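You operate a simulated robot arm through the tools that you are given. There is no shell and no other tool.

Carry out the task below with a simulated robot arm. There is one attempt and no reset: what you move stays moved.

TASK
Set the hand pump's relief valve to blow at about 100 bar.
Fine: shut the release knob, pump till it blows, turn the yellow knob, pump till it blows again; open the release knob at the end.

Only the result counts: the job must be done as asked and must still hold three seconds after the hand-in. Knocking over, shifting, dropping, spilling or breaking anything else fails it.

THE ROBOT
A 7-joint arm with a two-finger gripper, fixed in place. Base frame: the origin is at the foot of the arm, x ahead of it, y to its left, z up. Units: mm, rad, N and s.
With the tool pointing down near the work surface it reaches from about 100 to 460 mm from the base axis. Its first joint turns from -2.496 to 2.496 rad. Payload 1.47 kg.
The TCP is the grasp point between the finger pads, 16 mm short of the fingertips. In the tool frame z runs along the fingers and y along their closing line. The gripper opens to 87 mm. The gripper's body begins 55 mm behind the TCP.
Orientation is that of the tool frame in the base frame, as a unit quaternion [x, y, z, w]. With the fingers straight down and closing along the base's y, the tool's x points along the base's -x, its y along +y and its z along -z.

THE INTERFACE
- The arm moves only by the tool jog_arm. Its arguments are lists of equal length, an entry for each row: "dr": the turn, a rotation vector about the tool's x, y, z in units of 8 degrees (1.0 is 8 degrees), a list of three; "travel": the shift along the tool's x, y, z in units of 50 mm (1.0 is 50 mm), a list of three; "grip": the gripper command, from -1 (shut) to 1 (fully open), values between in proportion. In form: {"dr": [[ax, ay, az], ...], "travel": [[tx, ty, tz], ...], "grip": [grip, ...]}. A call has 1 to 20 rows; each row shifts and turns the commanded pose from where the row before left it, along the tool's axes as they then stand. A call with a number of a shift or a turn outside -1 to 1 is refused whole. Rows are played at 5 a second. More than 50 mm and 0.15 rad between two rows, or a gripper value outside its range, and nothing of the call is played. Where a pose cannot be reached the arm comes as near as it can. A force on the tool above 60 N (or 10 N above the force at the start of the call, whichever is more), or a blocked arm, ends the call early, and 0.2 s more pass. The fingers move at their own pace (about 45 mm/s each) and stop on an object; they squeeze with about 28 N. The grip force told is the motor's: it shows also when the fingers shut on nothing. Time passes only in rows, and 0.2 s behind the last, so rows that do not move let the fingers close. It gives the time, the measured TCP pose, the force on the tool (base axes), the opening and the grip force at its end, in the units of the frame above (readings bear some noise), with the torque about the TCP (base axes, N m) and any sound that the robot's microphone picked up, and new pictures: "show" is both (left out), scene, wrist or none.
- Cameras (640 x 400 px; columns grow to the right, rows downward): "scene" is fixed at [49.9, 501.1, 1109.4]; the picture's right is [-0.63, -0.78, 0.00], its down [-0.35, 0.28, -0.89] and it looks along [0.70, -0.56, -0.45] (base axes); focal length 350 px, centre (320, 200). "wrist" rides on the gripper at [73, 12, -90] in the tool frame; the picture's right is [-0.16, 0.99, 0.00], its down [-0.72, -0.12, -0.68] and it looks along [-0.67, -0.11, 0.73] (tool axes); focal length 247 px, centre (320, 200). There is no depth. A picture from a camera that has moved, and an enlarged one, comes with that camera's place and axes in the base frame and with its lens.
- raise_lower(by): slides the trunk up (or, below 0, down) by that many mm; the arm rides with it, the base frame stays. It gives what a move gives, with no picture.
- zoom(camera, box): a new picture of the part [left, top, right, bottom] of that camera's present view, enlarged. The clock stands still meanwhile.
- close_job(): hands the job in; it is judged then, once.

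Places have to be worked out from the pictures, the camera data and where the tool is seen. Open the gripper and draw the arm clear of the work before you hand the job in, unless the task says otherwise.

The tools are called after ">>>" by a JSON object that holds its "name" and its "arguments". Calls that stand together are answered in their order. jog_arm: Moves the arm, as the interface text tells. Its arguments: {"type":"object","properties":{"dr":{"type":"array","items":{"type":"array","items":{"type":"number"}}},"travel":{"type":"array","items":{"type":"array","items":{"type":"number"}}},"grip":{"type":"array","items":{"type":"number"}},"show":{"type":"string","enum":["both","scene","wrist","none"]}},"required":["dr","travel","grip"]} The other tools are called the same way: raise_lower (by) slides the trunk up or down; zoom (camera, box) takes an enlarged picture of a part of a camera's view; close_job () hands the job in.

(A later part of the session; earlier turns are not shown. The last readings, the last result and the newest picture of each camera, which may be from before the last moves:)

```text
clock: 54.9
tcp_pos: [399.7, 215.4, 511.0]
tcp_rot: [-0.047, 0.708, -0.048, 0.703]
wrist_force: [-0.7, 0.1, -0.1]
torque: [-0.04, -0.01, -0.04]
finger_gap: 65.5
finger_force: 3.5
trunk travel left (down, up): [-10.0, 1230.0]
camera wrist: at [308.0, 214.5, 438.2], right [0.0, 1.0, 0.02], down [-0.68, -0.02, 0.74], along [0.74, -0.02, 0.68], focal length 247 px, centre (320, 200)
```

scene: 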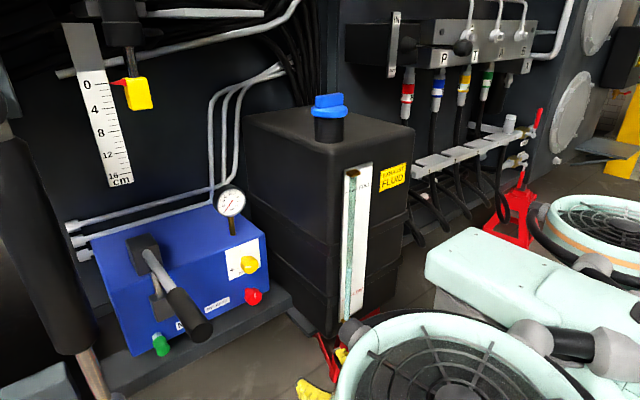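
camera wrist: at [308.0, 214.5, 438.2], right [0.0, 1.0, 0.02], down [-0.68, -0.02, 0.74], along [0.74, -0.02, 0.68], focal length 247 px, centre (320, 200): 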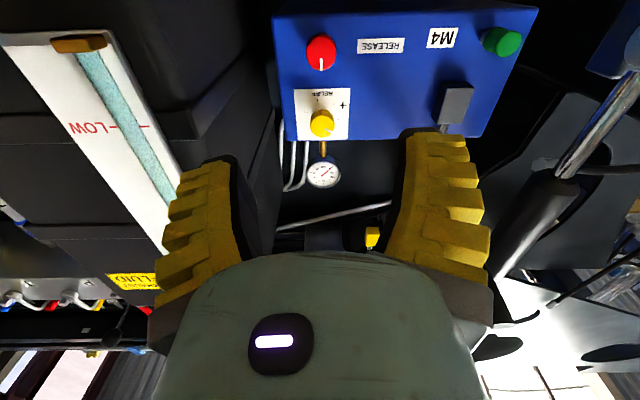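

I retreat to x≈340, shift to y≈414 below the lever level and raise the trunk 150 mm to sit in front of the lever's end.

>>> {"name": "jog_arm", "arguments": {"dr": [[0, 0, 0], [0, 0, 0.94], [0, 0, 0], [0, 0, 0], [0, 0, 0], [0, 0, 0]], "travel": [[0, 0, -0.6], [0, 0, -0.6], [0, 1, 0], [0, 1, 0], [0, 1, 0], [0, 1, 0]], "grip": [0.4, 0.4, 0.4, 0.4, 0.4, 0.4], "show": "none"}}

>>> {"name": "raise_lower", "arguments": {"by": 150}}

>>> {"name": "jog_arm", "arguments": {"dr": [[0, 0, 0]], "travel": [[0, 0, 0]], "grip": [0.4]}}

```text
clock: 56.3
tcp_pos: [347.8, 418.5, 510.8]
tcp_rot: [0.0, 0.709, -0.001, 0.706]
wrist_force: [-0.2, 0.0, 0.2]
torque: [-0.02, -0.02, 0.0]
finger_gap: 65.3
finger_force: 3.2
trunk travel left (down, up): [-10.0, 1230.0]
```

```text
clock: 58.0
tcp_pos: [348.4, 415.1, 660.0]
tcp_rot: [-0.001, 0.708, -0.002, 0.706]
wrist_force: [-0.4, 0.0, 0.4]
torque: [-0.01, -0.01, -0.04]
finger_gap: 65.5
finger_force: 3.1
trunk travel left (down, up): [-160.0, 1080.0]
```

```text
clock: 58.4
tcp_pos: [346.8, 414.4, 660.4]
tcp_rot: [-0.002, 0.708, -0.002, 0.706]
wrist_force: [0.7, -0.4, 0.9]
torque: [-0.02, 0.01, 0.0]
finger_gap: 65.6
finger_force: 3.4
trunk travel left (down, up): [-160.0, 1080.0]
camera wrist: at [256.8, 424.3, 587.1], right [0.0, 0.99, 0.15], down [-0.68, -0.11, 0.73], along [0.73, -0.1, 0.67], focal length 247 px, centre (320, 200)
```

scene: 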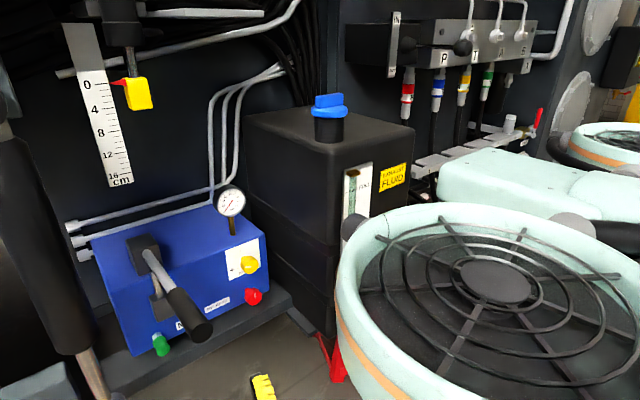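
wrist: 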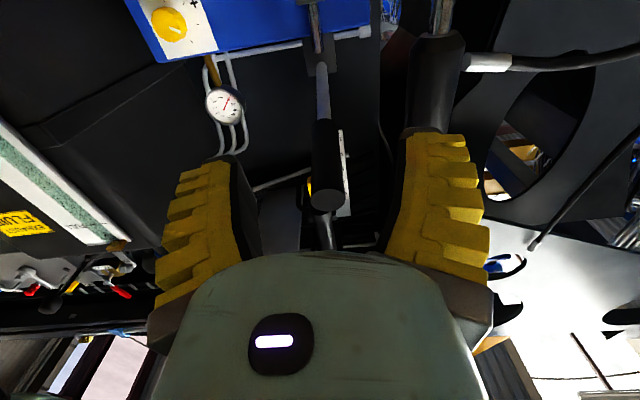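

The lever's end is directly ahead; both cameras put it at about (421, 411, 736), ~31 mm thick, rising ~8° from a pivot near (745, 407, 690). I roll to −90° so the fingers can cage it from above and below, and rise to its height.

>>> {"name": "jog_arm", "arguments": {"dr": [[0, 0, -1], [0, 0, -1], [0, 0, -1], [0, 0, -1], [0, 0, -1], [0, 0, -1], [0, 0, -1], [0, 0, -1], [0, 0, -1], [0, 0, -1], [0, 0, -1], [0, 0, -0.25], [0, 0, 0], [0, 0, 0]], "travel": [[0, 0, 0], [0, 0, 0], [0, 0, 0], [0, 0, 0], [0, 0, 0], [0, 0, 0], [0, 0, 0], [0, 0, 0], [0, 0, 0], [0, 0, 0], [0, 0, 0], [0, 0, 0], [0, -0.76, 0], [0, -0.76, 0]], "grip": [0.4, 0.4, 0.4, 0.4, 0.4, 0.4, 0.4, 0.4, 0.4, 0.4, 0.4, 0.4, 0.4, 0.4]}}

```text
clock: 61.4
tcp_pos: [348.9, 416.5, 737.3]
tcp_rot: [0.502, -0.499, 0.501, -0.499]
wrist_force: [0.7, 0.4, 0.0]
torque: [-0.01, 0.02, 0.0]
finger_gap: 65.6
finger_force: 3.3
trunk travel left (down, up): [-160.0, 1080.0]
camera wrist: at [258.1, 342.6, 725.7], right [0.0, 0.15, -0.99], down [-0.68, 0.72, 0.11], along [0.73, 0.67, 0.1], focal length 247 px, centre (320, 200)
```

scene: 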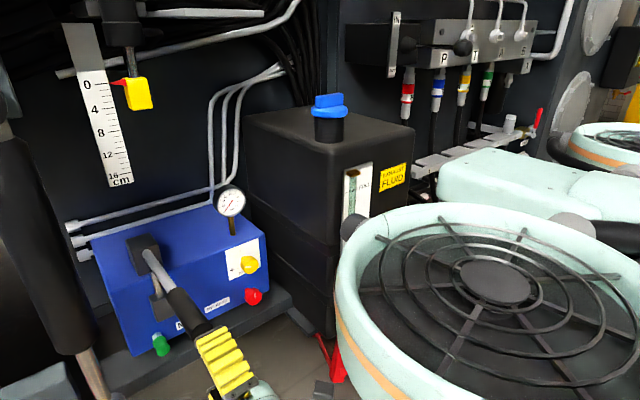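
wrist: 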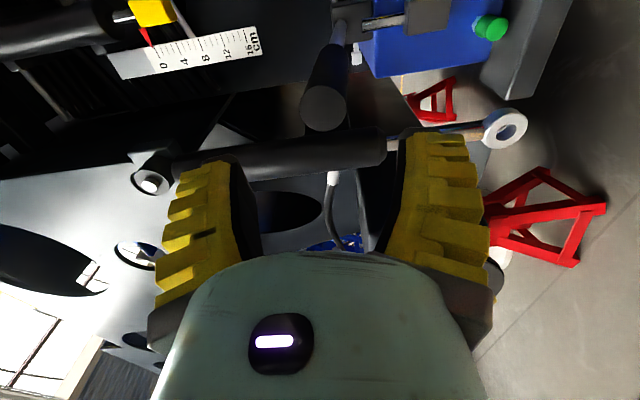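

The lever end is centred between the fingers vertically, a few mm to the right of the tool. I shift 6 mm and advance 90 mm so the fingers cage the grip.

>>> {"name": "jog_arm", "arguments": {"dr": [[0, 0, 0], [0, 0, 0], [0, 0, 0], [0, 0, 0]], "travel": [[0.12, 0, 0], [0, 0, 0.6], [0, 0, 0.6], [0, 0, 0.6]], "grip": [0.4, 0.4, 0.4, 0.4]}}

```text
clock: 62.4
tcp_pos: [438.9, 410.4, 734.4]
tcp_rot: [0.502, -0.499, 0.501, -0.498]
wrist_force: [-0.1, -0.3, 0.9]
torque: [-0.01, -0.03, 0.01]
finger_gap: 65.5
finger_force: 3.5
trunk travel left (down, up): [-160.0, 1080.0]
camera wrist: at [349.4, 336.1, 722.9], right [0.0, 0.15, -0.99], down [-0.68, 0.72, 0.11], along [0.73, 0.67, 0.1], focal length 247 px, centre (320, 200)
```

scene: 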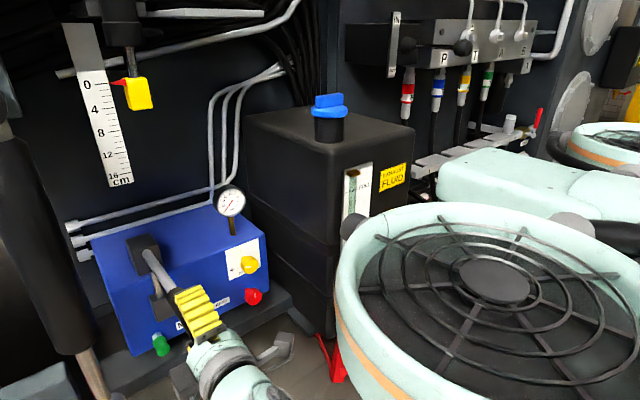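
wrist: 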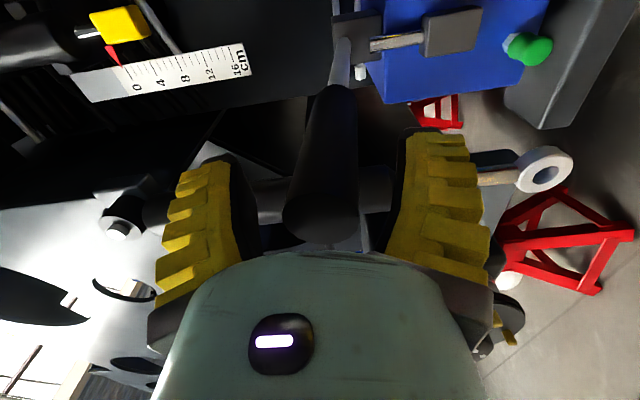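

The grip is caged, and the gauge stays visible in the scene picture. I push down 80 mm in small rows and watch force and gauge.

>>> {"name": "jog_arm", "arguments": {"dr": [[0, 0, 0], [0, 0, 0], [0, 0, 0], [0, 0, 0], [0, 0, 0]], "travel": [[0, 0.32, 0], [0, 0.32, 0], [0, 0.32, 0], [0, 0.32, 0], [0, 0.32, 0]], "grip": [0.4, 0.4, 0.4, 0.4, 0.4]}}

>>> {"name": "zoom", "arguments": {"camera": "scene", "box": [205, 175, 255, 225]}}

```text
clock: 63.6
tcp_pos: [439.3, 409.4, 654.2]
tcp_rot: [0.502, -0.5, 0.5, -0.498]
wrist_force: [-3.5, 1.4, 5.3]
torque: [-0.04, 0.02, -0.02]
finger_gap: 69.4
finger_force: 4.9
trunk travel left (down, up): [-160.0, 1080.0]
camera wrist: at [348.0, 335.5, 643.1], right [0.0, 0.15, -0.99], down [-0.68, 0.73, 0.12], along [0.73, 0.67, 0.1], focal length 247 px, centre (320, 200)
```

scene: 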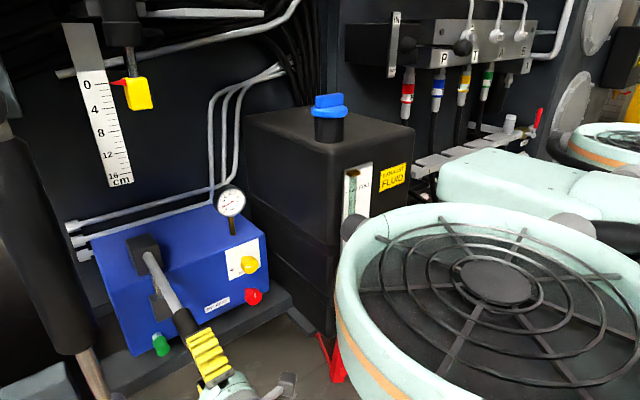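
wrist: 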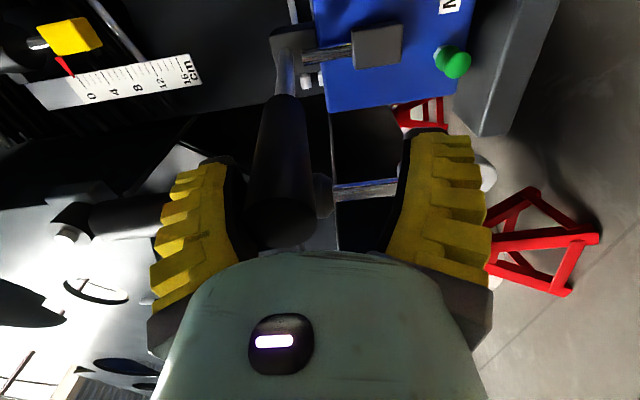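

```text
8.00 times, centred on (230, 200) of scene
camera zoom: at [49.9, 501.1, 1109.4], right [-0.63, -0.78, 0.0], down [-0.35, 0.28, -0.89], along [0.7, -0.56, -0.45], focal length 2796 px, centre (1040, 200)
```

zoom: 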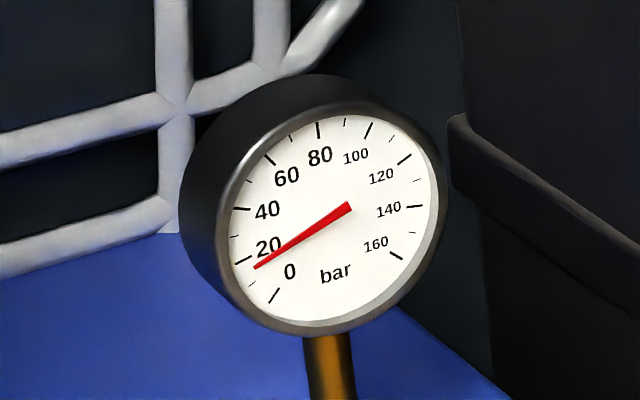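

The pressure rose to ~17 bar, so the release is shut and the pump works. I continue the down stroke, also moving slightly forward along the lever's arc.

>>> {"name": "jog_arm", "arguments": {"dr": [[0, 0, 0], [0, 0, 0], [0, 0, 0], [0, 0, 0], [0, 0, 0]], "travel": [[0, 0.32, 0.04], [0, 0.32, 0.05], [0, 0.32, 0.06], [0, 0.32, 0.08], [0, 0.32, 0.1]], "grip": [0.4, 0.4, 0.4, 0.4, 0.4]}}

>>> {"name": "zoom", "arguments": {"camera": "scene", "box": [205, 175, 255, 225]}}

```text
clock: 64.8
tcp_pos: [452.7, 409.9, 573.4]
tcp_rot: [0.503, -0.5, 0.5, -0.497]
wrist_force: [-13.2, -3.0, 7.6]
torque: [0.07, -0.48, 0.03]
finger_gap: 76.6
finger_force: 10.5
trunk travel left (down, up): [-160.0, 1080.0]
camera wrist: at [362.2, 335.3, 562.4], right [-0.01, 0.15, -0.99], down [-0.68, 0.72, 0.12], along [0.73, 0.67, 0.1], focal length 247 px, centre (320, 200)
```

scene: 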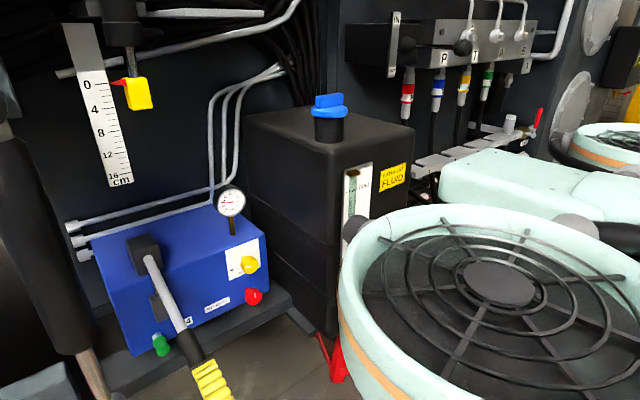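
wrist: 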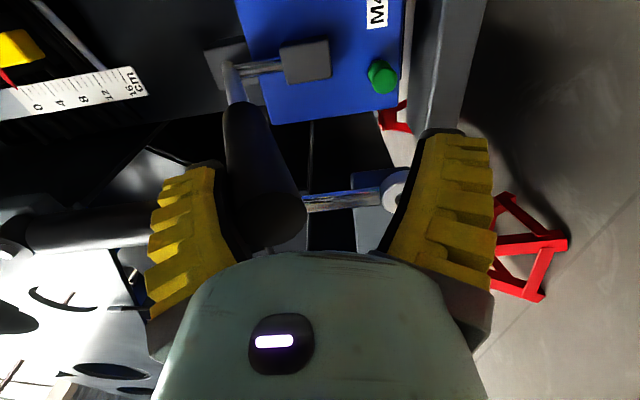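

```text
8.00 times, centred on (230, 200) of scene
camera zoom: at [49.9, 501.1, 1109.4], right [-0.63, -0.78, 0.0], down [-0.35, 0.28, -0.89], along [0.7, -0.56, -0.45], focal length 2796 px, centre (1040, 200)
```

zoom: 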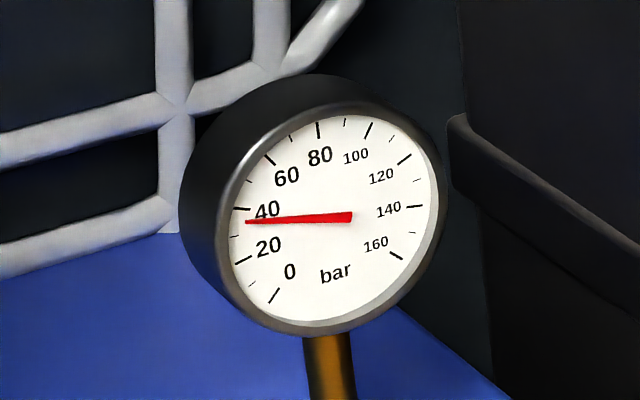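

~35 bar now, but the half-open fingers are being levered apart. I open fully to the hard stop, so the cage is stiff, and make the up stroke, easing back along the arc.

>>> {"name": "jog_arm", "arguments": {"dr": [[0, 0, 0], [0, 0, 0], [0, 0, 0], [0, 0, 0], [0, 0, 0], [0, 0, 0], [0, 0, 0], [0, 0, 0]], "travel": [[0, -0.47, 0], [0, -0.47, -0.05], [0, -0.47, -0.07], [0, -0.47, -0.07], [0, -0.47, -0.07], [0, -0.47, 0], [0, -0.47, 0], [0, -0.47, 0]], "grip": [1, 1, 1, 1, 1, 1, 1, 1]}}

>>> {"name": "zoom", "arguments": {"camera": "scene", "box": [205, 175, 255, 225]}}

```text
clock: 66.6
tcp_pos: [438.1, 409.8, 760.3]
tcp_rot: [0.508, -0.499, 0.498, -0.495]
wrist_force: [0.3, 8.3, -23.1]
torque: [0.18, -0.73, -0.21]
finger_gap: 90.0
finger_force: 0.2
trunk travel left (down, up): [-160.0, 1080.0]
camera wrist: at [347.8, 334.9, 750.4], right [-0.01, 0.15, -0.99], down [-0.68, 0.72, 0.12], along [0.73, 0.68, 0.09], focal length 247 px, centre (320, 200)
```

scene: 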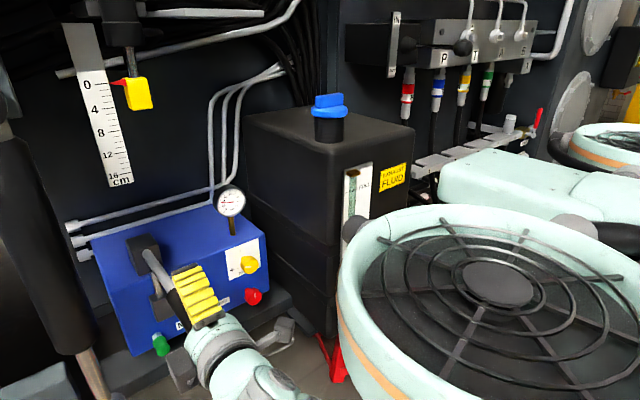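
wrist: 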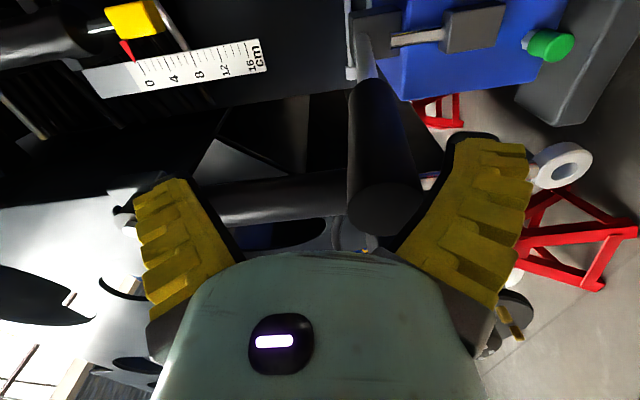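

```text
8.00 times, centred on (230, 200) of scene
camera zoom: at [49.9, 501.1, 1109.4], right [-0.63, -0.78, 0.0], down [-0.35, 0.28, -0.89], along [0.7, -0.56, -0.45], focal length 2796 px, centre (1040, 200)
```

zoom: 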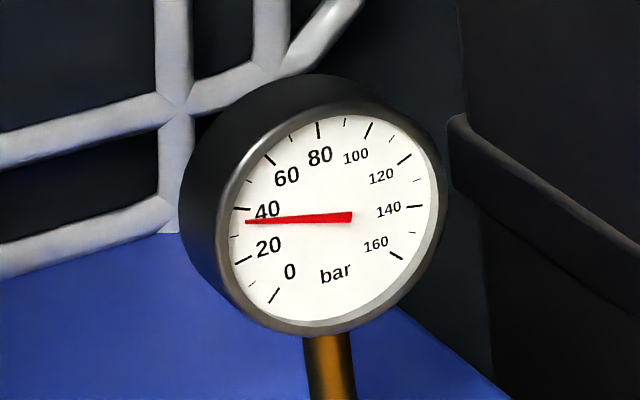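

The lever is back at its top stop (it pushes back at its original position), and the gauge holds ~35 bar. I make a full down stroke now, tilting the tool along with the lever.

>>> {"name": "jog_arm", "arguments": {"dr": [[0, 0, 0], [0, 0, 0], [0, 0, 0], [0, 0, 0], [0.5, 0, 0], [0.5, 0, 0], [0.5, 0, 0], [0.5, 0, 0], [0.5, 0, 0]], "travel": [[0, 0.5, 0], [0, 0.5, 0], [0, 0.5, 0], [0, 0.5, 0], [0, 0.426, 0.04], [0, 0.426, 0.04], [0, 0.426, 0.04], [0, 0.426, 0.04], [0, 0.426, 0.04]], "grip": [1, 1, 1, 1, 1, 1, 1, 1, 1]}}

>>> {"name": "zoom", "arguments": {"camera": "scene", "box": [205, 175, 255, 225]}}

```text
clock: 68.6
tcp_pos: [464.4, 409.7, 567.0]
tcp_rot: [-0.4, 0.406, -0.58, 0.582]
wrist_force: [-12.9, 1.4, 34.7]
torque: [0.03, 1.13, -0.02]
finger_gap: 91.7
finger_force: 0.2
trunk travel left (down, up): [-160.0, 1080.0]
camera wrist: at [383.4, 336.0, 524.9], right [0.35, 0.16, -0.92], down [-0.68, 0.72, -0.13], along [0.65, 0.67, 0.36], focal length 247 px, centre (320, 200)
```

scene: 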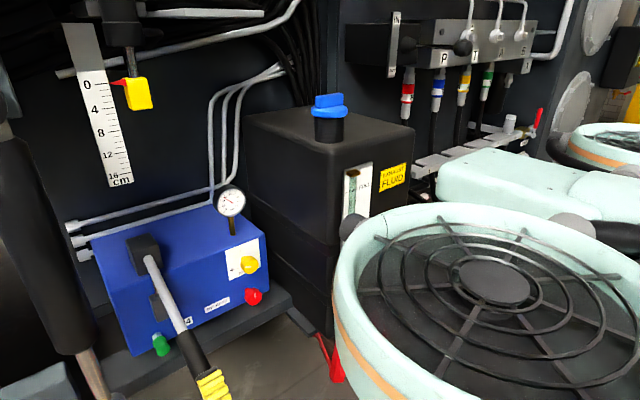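
wrist: 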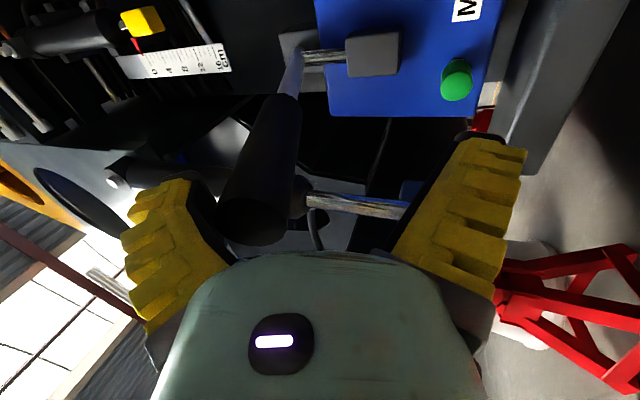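

```text
8.00 times, centred on (230, 200) of scene
camera zoom: at [49.9, 501.1, 1109.4], right [-0.63, -0.78, 0.0], down [-0.35, 0.28, -0.89], along [0.7, -0.56, -0.45], focal length 2796 px, centre (1040, 200)
```

zoom: 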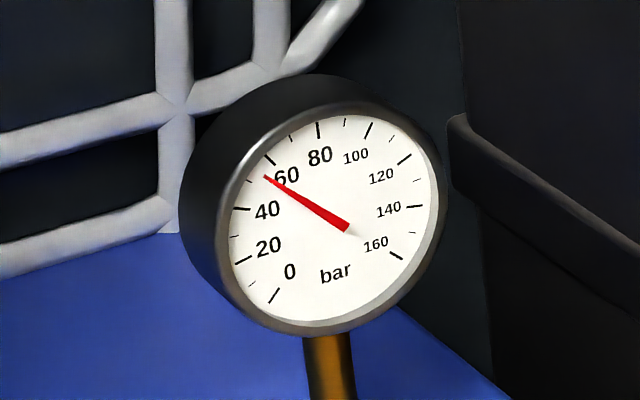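

~56 bar after the second stroke, at 35 N. I press a little further to learn whether this is the bottom stop.

>>> {"name": "jog_arm", "arguments": {"dr": [[0.25, 0, 0], [0.25, 0, 0]], "travel": [[0, 0.15, 0.02], [0, 0.15, 0.02]], "grip": [1, 1], "show": "none"}}

>>> {"name": "zoom", "arguments": {"camera": "scene", "box": [205, 175, 255, 225]}}

```text
clock: 69.1
tcp_pos: [462.6, 409.4, 565.4]
tcp_rot: [-0.384, 0.392, -0.586, 0.596]
wrist_force: [-11.8, 0.3, 16.5]
torque: [-0.24, 0.27, 0.06]
finger_gap: 91.0
finger_force: 0.0
trunk travel left (down, up): [-160.0, 1080.0]
stopped in row 2: the force on the tool passed its limit at 67 N (the readings are from after the stop); the commanded pose is now the measured one
```

```text
8.00 times, centred on (230, 200) of scene
camera zoom: at [49.9, 501.1, 1109.4], right [-0.63, -0.78, 0.0], down [-0.35, 0.28, -0.89], along [0.7, -0.56, -0.45], focal length 2796 px, centre (1040, 200)
```

zoom: 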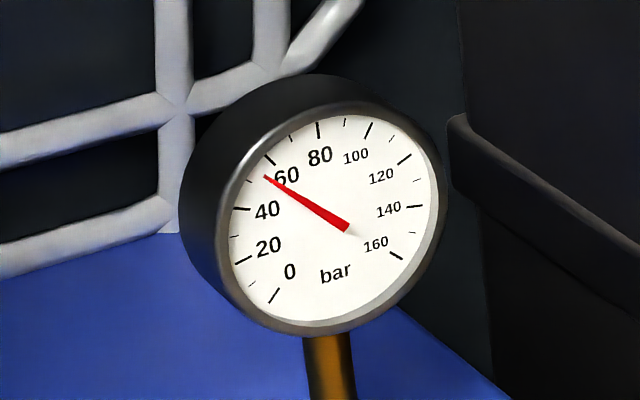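

That is the bottom stop, so a full stroke is TCP z≈755 to ≈568, and each stroke adds about 20 bar. I lift the lever back to the top.

>>> {"name": "jog_arm", "arguments": {"dr": [[-0.48, 0, 0], [-0.48, 0, 0], [-0.48, 0, 0], [-0.48, 0, 0], [-0.48, 0, 0], [-0.48, 0, 0], [0, 0, 0], [0, 0, 0], [0, 0, 0]], "travel": [[0, -0.426, -0.04], [0, -0.426, -0.04], [0, -0.426, -0.04], [0, -0.426, -0.04], [0, -0.426, -0.04], [0, -0.426, -0.04], [0, -0.4, 0], [0, -0.4, 0], [0, -0.4, 0]], "grip": [1, 1, 1, 1, 1, 1, 1, 1, 1], "show": "wrist"}}

```text
clock: 71.1
tcp_pos: [422.6, 406.3, 744.2]
tcp_rot: [-0.497, 0.502, -0.497, 0.503]
wrist_force: [-0.1, 0.5, 0.2]
torque: [0.03, -0.03, 0.0]
finger_gap: 86.7
finger_force: 0.1
trunk travel left (down, up): [-160.0, 1080.0]
camera wrist: at [331.4, 332.4, 730.2], right [0.0, 0.17, -0.99], down [-0.68, 0.72, 0.12], along [0.73, 0.67, 0.12], focal length 247 px, centre (320, 200)
```

wrist: 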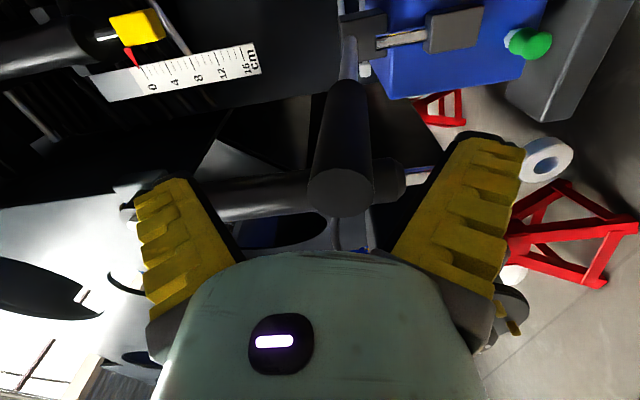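

The lever is back up by itself. I come forward again 17 mm and make the third down stroke, reading the gauge partway and at the end.

>>> {"name": "jog_arm", "arguments": {"dr": [[0, 0, 0], [0, 0, 0], [0, 0, 0], [0, 0, 0], [0, 0, 0], [0.5, 0, 0], [0.5, 0, 0]], "travel": [[-0.06, 0, 0.34], [0, 0.42, 0], [0, 0.42, 0], [0, 0.42, 0], [0, 0.42, 0], [0, 0.426, 0.04], [0, 0.426, 0.04]], "grip": [1, 1, 1, 1, 1, 1, 1], "show": "none"}}

>>> {"name": "zoom", "arguments": {"camera": "scene", "box": [205, 175, 255, 225]}}

>>> {"name": "jog_arm", "arguments": {"dr": [[0.5, 0, 0], [0.5, 0, 0]], "travel": [[0, 0.426, 0.04], [0, 0.426, 0.04]], "grip": [1, 1], "show": "none"}}

>>> {"name": "zoom", "arguments": {"camera": "scene", "box": [205, 175, 255, 225]}}

```text
clock: 72.7
tcp_pos: [446.8, 410.9, 618.4]
tcp_rot: [-0.46, 0.467, -0.532, 0.536]
wrist_force: [-5.8, -3.3, 12.6]
torque: [0.04, 0.29, 0.25]
finger_gap: 89.5
finger_force: 0.0
trunk travel left (down, up): [-160.0, 1080.0]
```

```text
8.00 times, centred on (230, 200) of scene
camera zoom: at [49.9, 501.1, 1109.4], right [-0.63, -0.78, 0.0], down [-0.35, 0.28, -0.89], along [0.7, -0.56, -0.45], focal length 2796 px, centre (1040, 200)
```

zoom: 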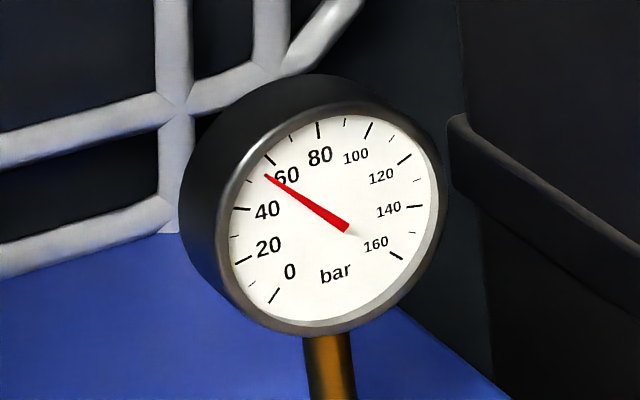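

```text
clock: 73.3
tcp_pos: [458.1, 410.4, 578.6]
tcp_rot: [-0.421, 0.428, -0.563, 0.568]
wrist_force: [-2.9, -4.5, 13.7]
torque: [0.07, 0.43, 0.22]
finger_gap: 89.4
finger_force: 0.1
trunk travel left (down, up): [-160.0, 1080.0]
```

```text
8.00 times, centred on (230, 200) of scene
camera zoom: at [49.9, 501.1, 1109.4], right [-0.63, -0.78, 0.0], down [-0.35, 0.28, -0.89], along [0.7, -0.56, -0.45], focal length 2796 px, centre (1040, 200)
```

zoom: 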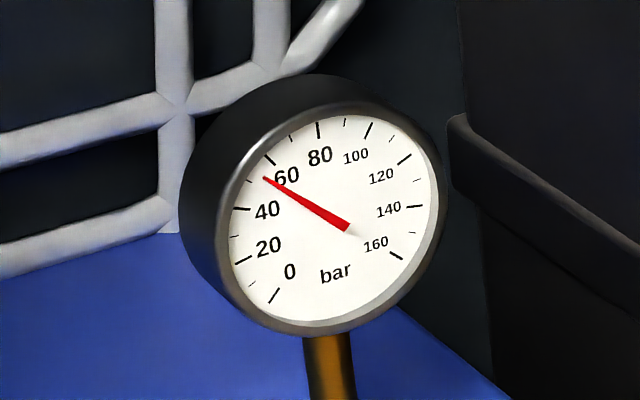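

The needle holds at ~56 bar through this stroke rather than rising by another ~34, so the relief seems to be limiting there, though no sound was reported. I do another full stroke to confirm.

>>> {"name": "jog_arm", "arguments": {"dr": [[-0.5, 0, 0], [-0.5, 0, 0], [-0.5, 0, 0], [-0.5, 0, 0], [0, 0, 0], [0, 0, 0], [0, 0, 0], [0, 0, 0]], "travel": [[0, -0.426, -0.03], [0, -0.426, -0.03], [0, -0.426, -0.03], [0, -0.426, -0.03], [0, -0.45, 0], [0, -0.45, 0], [0, -0.45, 0], [0, -0.45, 0]], "grip": [1, 1, 1, 1, 1, 1, 1, 1], "show": "wrist"}}

>>> {"name": "zoom", "arguments": {"camera": "scene", "box": [205, 175, 255, 225]}}

```text
clock: 75.1
tcp_pos: [437.2, 408.1, 749.2]
tcp_rot: [-0.498, 0.501, -0.498, 0.503]
wrist_force: [0.2, 0.3, 0.2]
torque: [-0.02, 0.01, 0.02]
finger_gap: 86.9
finger_force: 0.1
trunk travel left (down, up): [-160.0, 1080.0]
camera wrist: at [347.1, 334.3, 736.8], right [0.0, 0.17, -0.99], down [-0.68, 0.72, 0.12], along [0.73, 0.67, 0.11], focal length 247 px, centre (320, 200)
```

wrist: 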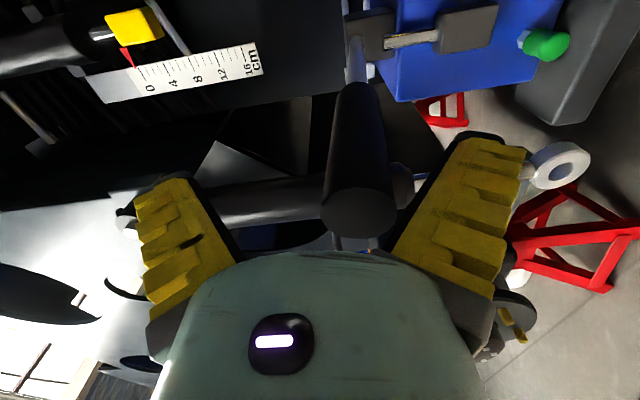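

```text
8.00 times, centred on (230, 200) of scene
camera zoom: at [49.9, 501.1, 1109.4], right [-0.63, -0.78, 0.0], down [-0.35, 0.28, -0.89], along [0.7, -0.56, -0.45], focal length 2796 px, centre (1040, 200)
```

zoom: 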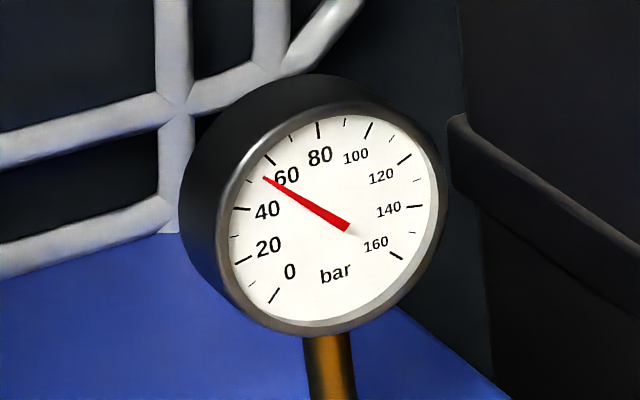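

Still ~56 bar. I make the next down stroke in two parts to see whether the needle climbs above this and whether a sound comes.

>>> {"name": "jog_arm", "arguments": {"dr": [[0, 0, 0], [0, 0, 0], [0, 0, 0], [0, 0, 0], [0.5, 0, 0]], "travel": [[0, 0.45, 0.03], [0, 0.45, 0], [0, 0.45, 0], [0, 0.45, 0], [0, 0.426, 0.04]], "grip": [1, 1, 1, 1, 1], "show": "none"}}

>>> {"name": "zoom", "arguments": {"camera": "scene", "box": [205, 175, 255, 225]}}

>>> {"name": "jog_arm", "arguments": {"dr": [[0.5, 0, 0], [0.5, 0, 0], [0.5, 0, 0]], "travel": [[0, 0.426, 0.04], [0, 0.426, 0.04], [0, 0.426, 0.04]], "grip": [1, 1, 1], "show": "none"}}

>>> {"name": "zoom", "arguments": {"camera": "scene", "box": [205, 175, 255, 225]}}

```text
clock: 76.3
tcp_pos: [440.8, 410.3, 637.4]
tcp_rot: [-0.48, 0.484, -0.514, 0.52]
wrist_force: [-10.4, -6.4, 12.8]
torque: [0.1, -0.02, 0.22]
finger_gap: 90.3
finger_force: 0.1
trunk travel left (down, up): [-160.0, 1080.0]
```

```text
8.00 times, centred on (230, 200) of scene
camera zoom: at [49.9, 501.1, 1109.4], right [-0.63, -0.78, 0.0], down [-0.35, 0.28, -0.89], along [0.7, -0.56, -0.45], focal length 2796 px, centre (1040, 200)
```

zoom: 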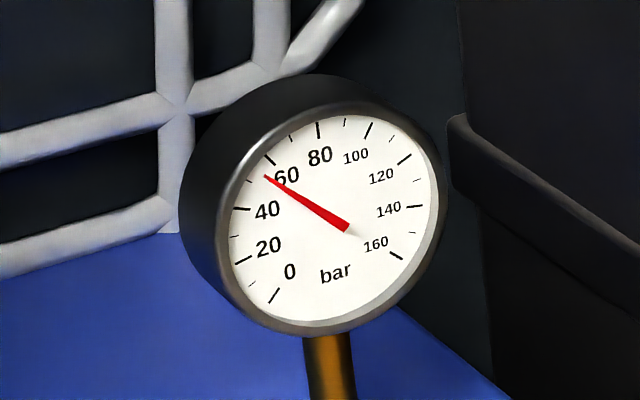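

```text
clock: 77.1
tcp_pos: [457.2, 409.8, 577.6]
tcp_rot: [-0.421, 0.429, -0.563, 0.568]
wrist_force: [-4.2, -2.8, 13.2]
torque: [0.03, 0.39, 0.14]
finger_gap: 89.5
finger_force: 0.0
trunk travel left (down, up): [-160.0, 1080.0]
```

```text
8.00 times, centred on (230, 200) of scene
camera zoom: at [49.9, 501.1, 1109.4], right [-0.63, -0.78, 0.0], down [-0.35, 0.28, -0.89], along [0.7, -0.56, -0.45], focal length 2796 px, centre (1040, 200)
```

zoom: 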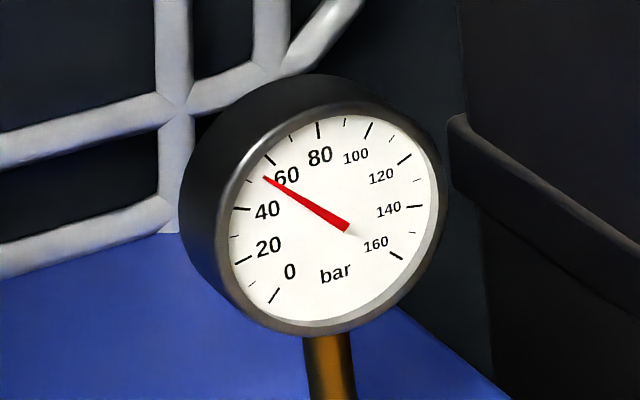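

The needle stays at the same place through the stroke, so the valve is passing oil at its present setting. I enlarge the gauge for an exact reading and look at the current yellow knob position.

>>> {"name": "zoom", "arguments": {"camera": "scene", "box": [219, 187, 245, 213]}}

>>> {"name": "zoom", "arguments": {"camera": "scene", "box": [220, 235, 270, 285]}}

```text
15.38 times, centred on (232, 200) of scene
camera zoom: at [49.9, 501.1, 1109.4], right [-0.63, -0.78, 0.0], down [-0.35, 0.28, -0.89], along [0.7, -0.56, -0.45], focal length 5378 px, centre (1674, 200)
```

zoom: 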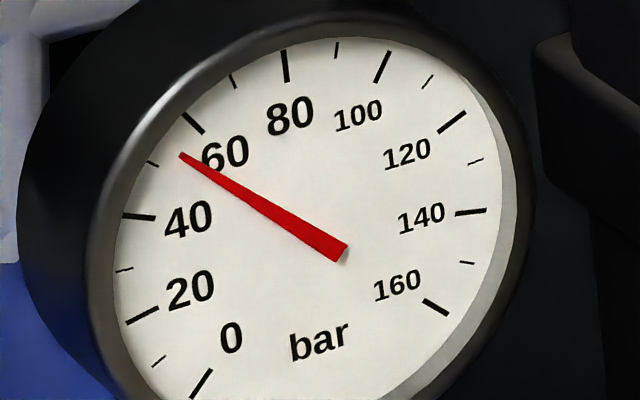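

```text
8.00 times, centred on (245, 260) of scene
camera zoom: at [49.9, 501.1, 1109.4], right [-0.63, -0.78, 0.0], down [-0.35, 0.28, -0.89], along [0.7, -0.56, -0.45], focal length 2796 px, centre (920, -280)
```

zoom: 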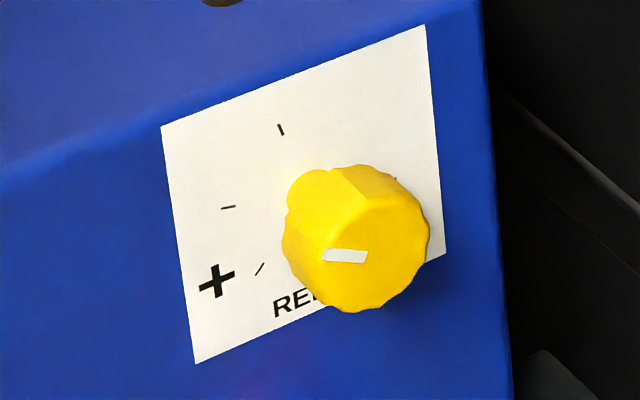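

The needle reads ~54 bar by angle between the 50 and 60 ticks. Since that pressure stays trapped, turning the yellow knob the wrong way will show at once as a drop. I bring the lever up, withdraw backwards, and head for the yellow knob.

>>> {"name": "jog_arm", "arguments": {"dr": [[-0.5, 0, 0], [-0.5, 0, 0], [-0.5, 0, 0], [-0.5, 0, 0], [0, 0, 0], [0, 0, 0], [0, 0, 0], [0, 0, 0], [0, 0, 0], [0, 0, 0], [0, 0, 0], [0, 0, 0]], "travel": [[0, -0.426, -0.03], [0, -0.426, -0.03], [0, -0.426, -0.03], [0, -0.426, -0.03], [0, -0.4, 0], [0, -0.4, 0], [0, -0.4, 0], [0, -0.4, 0], [0, 0, -0.7], [0, 0, -0.7], [0, 0, -0.7], [0, 0, 0]], "grip": [1, 1, 1, 1, 1, 1, 1, 1, 1, 1, 1, 1]}}

```text
clock: 79.7
tcp_pos: [329.7, 409.5, 737.2]
tcp_rot: [-0.497, 0.502, -0.498, 0.503]
wrist_force: [-0.1, -0.1, 0.0]
torque: [0.02, -0.01, 0.01]
finger_gap: 86.9
finger_force: 0.1
trunk travel left (down, up): [-160.0, 1080.0]
camera wrist: at [239.2, 335.6, 724.8], right [0.0, 0.17, -0.99], down [-0.68, 0.72, 0.12], along [0.73, 0.67, 0.12], focal length 247 px, centre (320, 200)
```

scene: 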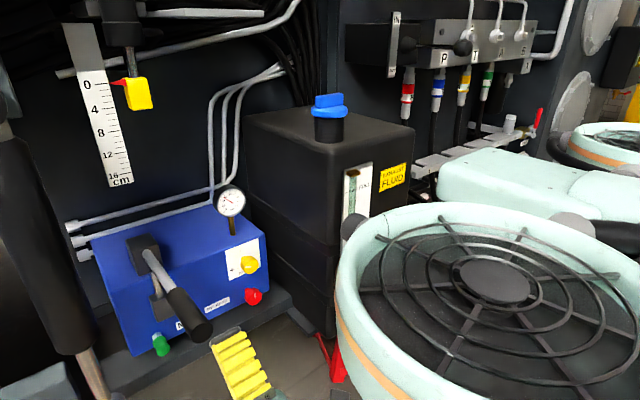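
wrist: 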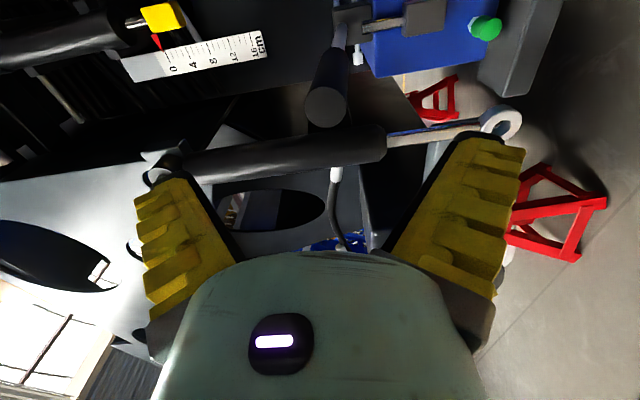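

The lever stays up. I lower the trunk 120 mm, shift across to y≈214 and move forward toward the yellow knob.

>>> {"name": "raise_lower", "arguments": {"by": -120}}

>>> {"name": "jog_arm", "arguments": {"dr": [[0, 0, 0], [0, 0, 0], [0, 0, 0], [0, 0, 0], [0, 0, 1], [0, 0, 1], [0, 0, 1], [0, 0, 0.75]], "travel": [[0.98, 0, 0], [0.98, 0, 0], [0.98, 0, 0], [0.98, 0, 0], [0, 0, 0.8], [0, 0, 0.8], [0, 0, 0.8], [0, 0, 0.8]], "grip": [0.4, 0.4, 0.4, 0.4, 0.4, 0.4, 0.4, 0.4]}}

```text
clock: 81.2
tcp_pos: [328.3, 409.4, 617.5]
tcp_rot: [-0.497, 0.502, -0.498, 0.504]
wrist_force: [0.3, -0.1, 0.4]
torque: [-0.01, 0.0, -0.02]
finger_gap: 87.1
finger_force: 0.0
trunk travel left (down, up): [-40.0, 1200.0]
```

```text
clock: 83.0
tcp_pos: [483.6, 227.5, 619.0]
tcp_rot: [-0.349, 0.614, -0.35, 0.615]
wrist_force: [0.7, -0.1, 0.6]
torque: [-0.02, 0.02, -0.02]
finger_gap: 65.6
finger_force: 2.8
out of reach, approached as far as the arm can: row 7, 8
trunk travel left (down, up): [-40.0, 1200.0]
camera wrist: at [392.7, 170.0, 570.7], right [0.0, 0.64, -0.77], down [-0.68, 0.56, 0.47], along [0.73, 0.52, 0.44], focal length 247 px, centre (320, 200)
```

scene: 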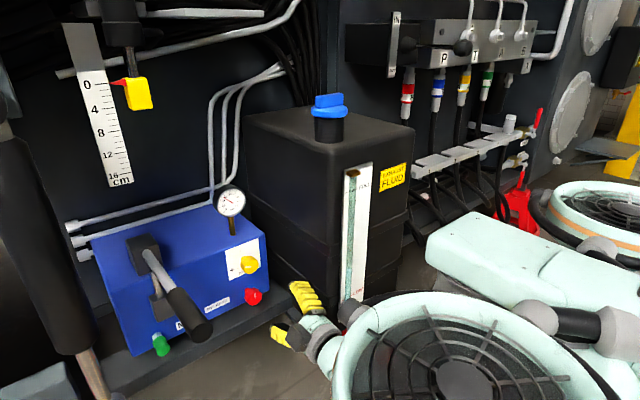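
wrist: 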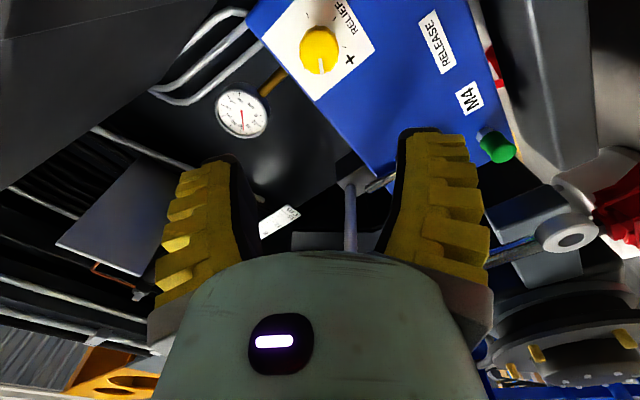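

The last rows ran into a joint limit slightly short of the commanded pose. I back up, raise the trunk 75 mm to get the same arm posture that worked at the red knob, and lower the arm correspondingly.

>>> {"name": "jog_arm", "arguments": {"dr": [[0, 0, 0], [0, 0, 0]], "travel": [[0, 0, -0.6], [0, 0, -0.6]], "grip": [0.4, 0.4], "show": "none"}}

>>> {"name": "raise_lower", "arguments": {"by": 75}}

>>> {"name": "jog_arm", "arguments": {"dr": [[0, 0, 0], [0, 0, 0], [0, 0, 0]], "travel": [[0.35, 0.43, 0], [0.35, 0.43, 0], [0.35, 0.43, 0]], "grip": [0.4, 0.4, 0.4], "show": "none"}}

```text
clock: 83.6
tcp_pos: [422.4, 225.0, 617.2]
tcp_rot: [-0.35, 0.614, -0.349, 0.615]
wrist_force: [0.1, 0.6, -0.4]
torque: [0.01, 0.0, 0.0]
finger_gap: 65.5
finger_force: 3.0
trunk travel left (down, up): [-40.0, 1200.0]
```

```text
clock: 84.7
tcp_pos: [424.4, 225.8, 692.9]
tcp_rot: [-0.35, 0.613, -0.352, 0.615]
wrist_force: [0.0, 0.0, 0.6]
torque: [0.0, -0.01, -0.01]
finger_gap: 65.4
finger_force: 2.9
trunk travel left (down, up): [-115.0, 1125.0]
```

```text
clock: 85.5
tcp_pos: [426.4, 210.2, 609.0]
tcp_rot: [-0.35, 0.613, -0.35, 0.615]
wrist_force: [0.1, -0.2, -0.9]
torque: [-0.02, 0.0, 0.01]
finger_gap: 65.5
finger_force: 3.3
trunk travel left (down, up): [-115.0, 1125.0]
```

Now at (426, 210, 609). I advance toward the yellow knob in two stages.

>>> {"name": "jog_arm", "arguments": {"dr": [[0, 0, 0], [0, 0, 0], [0, 0, 0]], "travel": [[0, 0, 0.7], [0, 0, 0.7], [0, 0, 0.7]], "grip": [0.4, 0.4, 0.4], "show": "wrist"}}

```text
clock: 86.3
tcp_pos: [531.1, 211.5, 611.5]
tcp_rot: [-0.351, 0.613, -0.351, 0.614]
wrist_force: [0.6, 0.6, -0.4]
torque: [-0.01, -0.01, -0.02]
finger_gap: 65.4
finger_force: 3.3
trunk travel left (down, up): [-115.0, 1125.0]
camera wrist: at [439.8, 153.7, 563.2], right [0.0, 0.64, -0.77], down [-0.68, 0.56, 0.47], along [0.73, 0.52, 0.44], focal length 247 px, centre (320, 200)
```

wrist: 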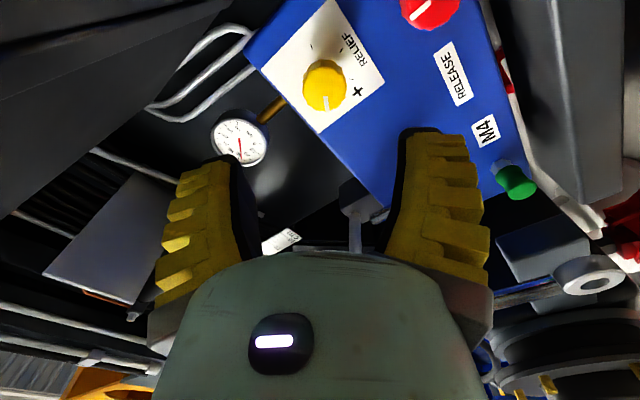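

>>> {"name": "zoom", "arguments": {"camera": "wrist", "box": [240, 0, 400, 140]}}

>>> {"name": "jog_arm", "arguments": {"dr": [[0, 0, 0], [0, 0, 0], [0, 0, 0]], "travel": [[0.02, 0.06, 0.65], [0, 0, 0.65], [0, 0, 0.65]], "grip": [0.2, 0.2, 0.2], "show": "wrist"}}

```text
2.86 times, centred on (320, 70) of wrist
camera zoom: at [439.8, 153.7, 563.2], right [0.0, 0.64, -0.77], down [-0.68, 0.56, 0.47], along [0.73, 0.52, 0.44], focal length 706 px, centre (320, 571)
```

zoom: 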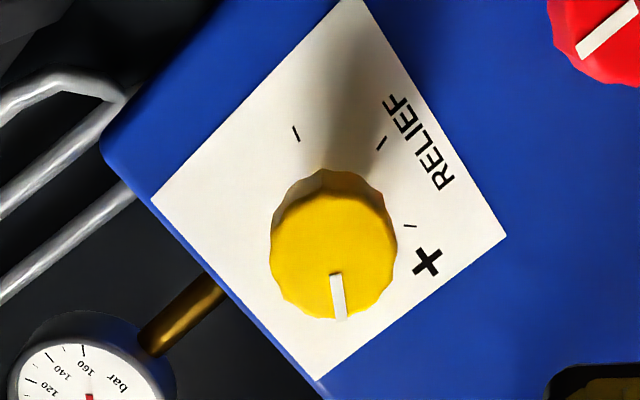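

```text
clock: 87.1
tcp_pos: [626.1, 212.9, 606.4]
tcp_rot: [-0.35, 0.614, -0.35, 0.615]
wrist_force: [0.5, -0.5, -0.2]
torque: [-0.02, 0.01, 0.03]
finger_gap: 57.3
finger_force: 4.5
trunk travel left (down, up): [-115.0, 1125.0]
camera wrist: at [536.3, 154.6, 559.6], right [0.0, 0.64, -0.77], down [-0.68, 0.56, 0.47], along [0.73, 0.52, 0.44], focal length 247 px, centre (320, 200)
```

wrist: 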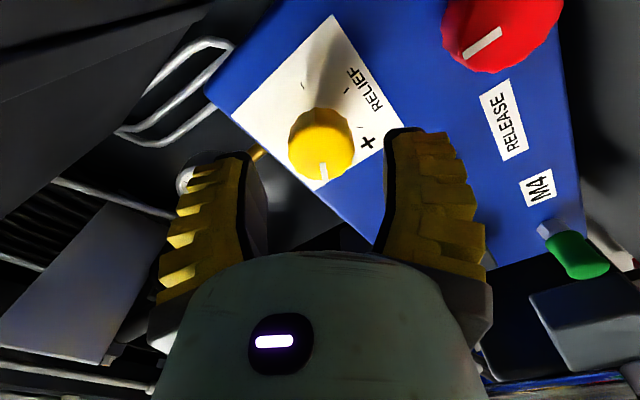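

The yellow knob sits at about (664, 212.5, 608), in line with the fingers. I advance 46 mm and close.

>>> {"name": "jog_arm", "arguments": {"dr": [[0, 0, 0], [0, 0, 0], [0, 0, 0]], "travel": [[0, -0.02, 0.3], [0, 0, 0.3], [0, 0, 0.32]], "grip": [0.1, 0.1, 0.1], "show": "wrist"}}

>>> {"name": "jog_arm", "arguments": {"dr": [[0, 0, 0], [0, 0, 0], [0, 0, 0], [0, 0, 0]], "travel": [[0, 0, 0], [0, 0, 0], [0, 0, 0], [0, 0, 0]], "grip": [-1, -1, -1, -1], "show": "wrist"}}

```text
clock: 87.9
tcp_pos: [673.9, 211.6, 607.0]
tcp_rot: [-0.351, 0.613, -0.35, 0.615]
wrist_force: [0.5, -0.3, -0.6]
torque: [0.02, -0.01, 0.0]
finger_gap: 53.1
finger_force: 3.0
trunk travel left (down, up): [-115.0, 1125.0]
camera wrist: at [582.2, 154.2, 559.8], right [0.0, 0.64, -0.77], down [-0.68, 0.56, 0.47], along [0.73, 0.52, 0.43], focal length 247 px, centre (320, 200)
```

wrist: 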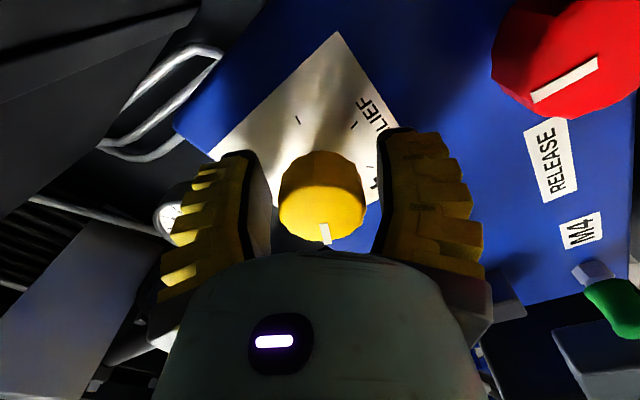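

```text
clock: 88.9
tcp_pos: [671.9, 212.5, 606.0]
tcp_rot: [-0.351, 0.614, -0.351, 0.614]
wrist_force: [1.7, -0.4, -4.2]
torque: [0.01, -0.09, 0.2]
finger_gap: 32.8
finger_force: 30.2
trunk travel left (down, up): [-115.0, 1125.0]
camera wrist: at [581.5, 153.6, 559.2], right [0.0, 0.64, -0.77], down [-0.68, 0.56, 0.47], along [0.73, 0.52, 0.43], focal length 247 px, centre (320, 200)
```

wrist: 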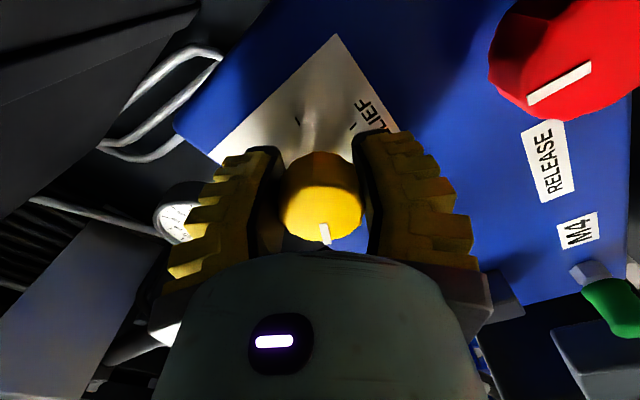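

Gripped. I turn clockwise 32° first and check whether the trapped pressure drops.

>>> {"name": "jog_arm", "arguments": {"dr": [[0, 0, 1], [0, 0, 1], [0, 0, 1], [0, 0, 1]], "travel": [[0, 0, 0], [0, 0, 0], [0, 0, 0], [0, 0, 0]], "grip": [-1, -1, -1, -1]}}

>>> {"name": "zoom", "arguments": {"camera": "scene", "box": [219, 187, 245, 213]}}

```text
clock: 89.9
tcp_pos: [671.8, 212.4, 605.9]
tcp_rot: [-0.169, 0.689, -0.166, 0.685]
wrist_force: [3.3, 3.4, -19.3]
torque: [0.0, -0.21, 0.14]
finger_gap: 32.9
finger_force: 30.1
trunk travel left (down, up): [-115.0, 1125.0]
camera wrist: at [581.0, 188.6, 535.5], right [0.0, 0.95, -0.31], down [-0.68, 0.23, 0.7], along [0.74, 0.21, 0.64], focal length 247 px, centre (320, 200)
```

scene: 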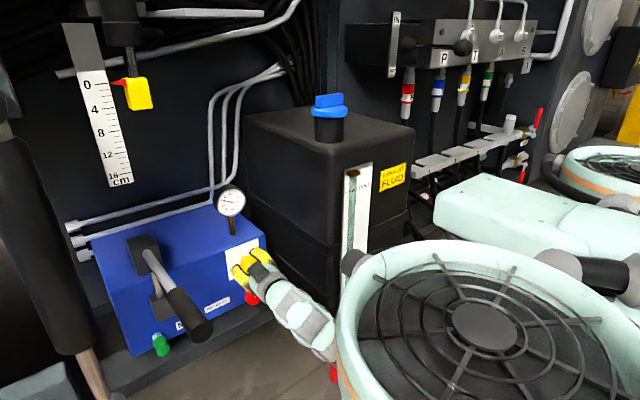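
wrist: 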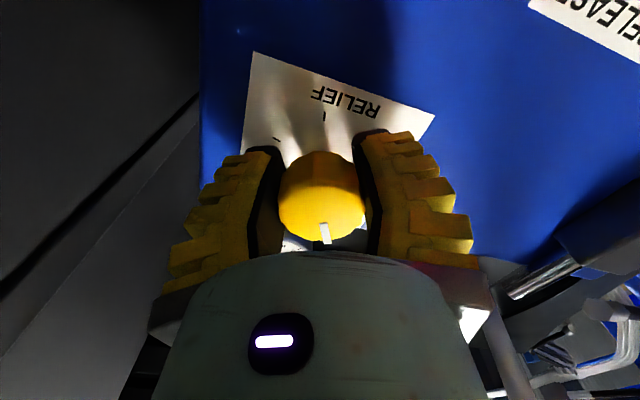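

```text
15.38 times, centred on (232, 200) of scene
camera zoom: at [49.9, 501.1, 1109.4], right [-0.63, -0.78, 0.0], down [-0.35, 0.28, -0.89], along [0.7, -0.56, -0.45], focal length 5378 px, centre (1674, 200)
```

zoom: 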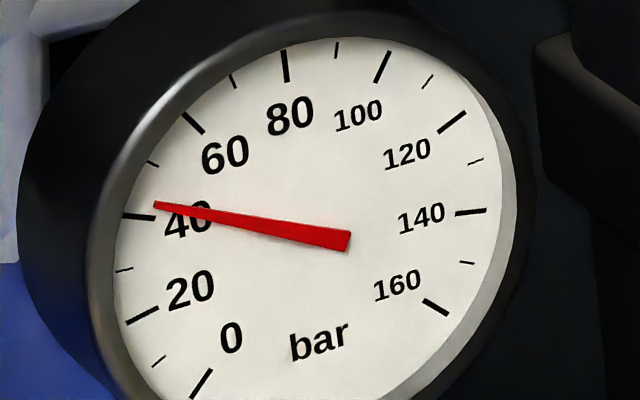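

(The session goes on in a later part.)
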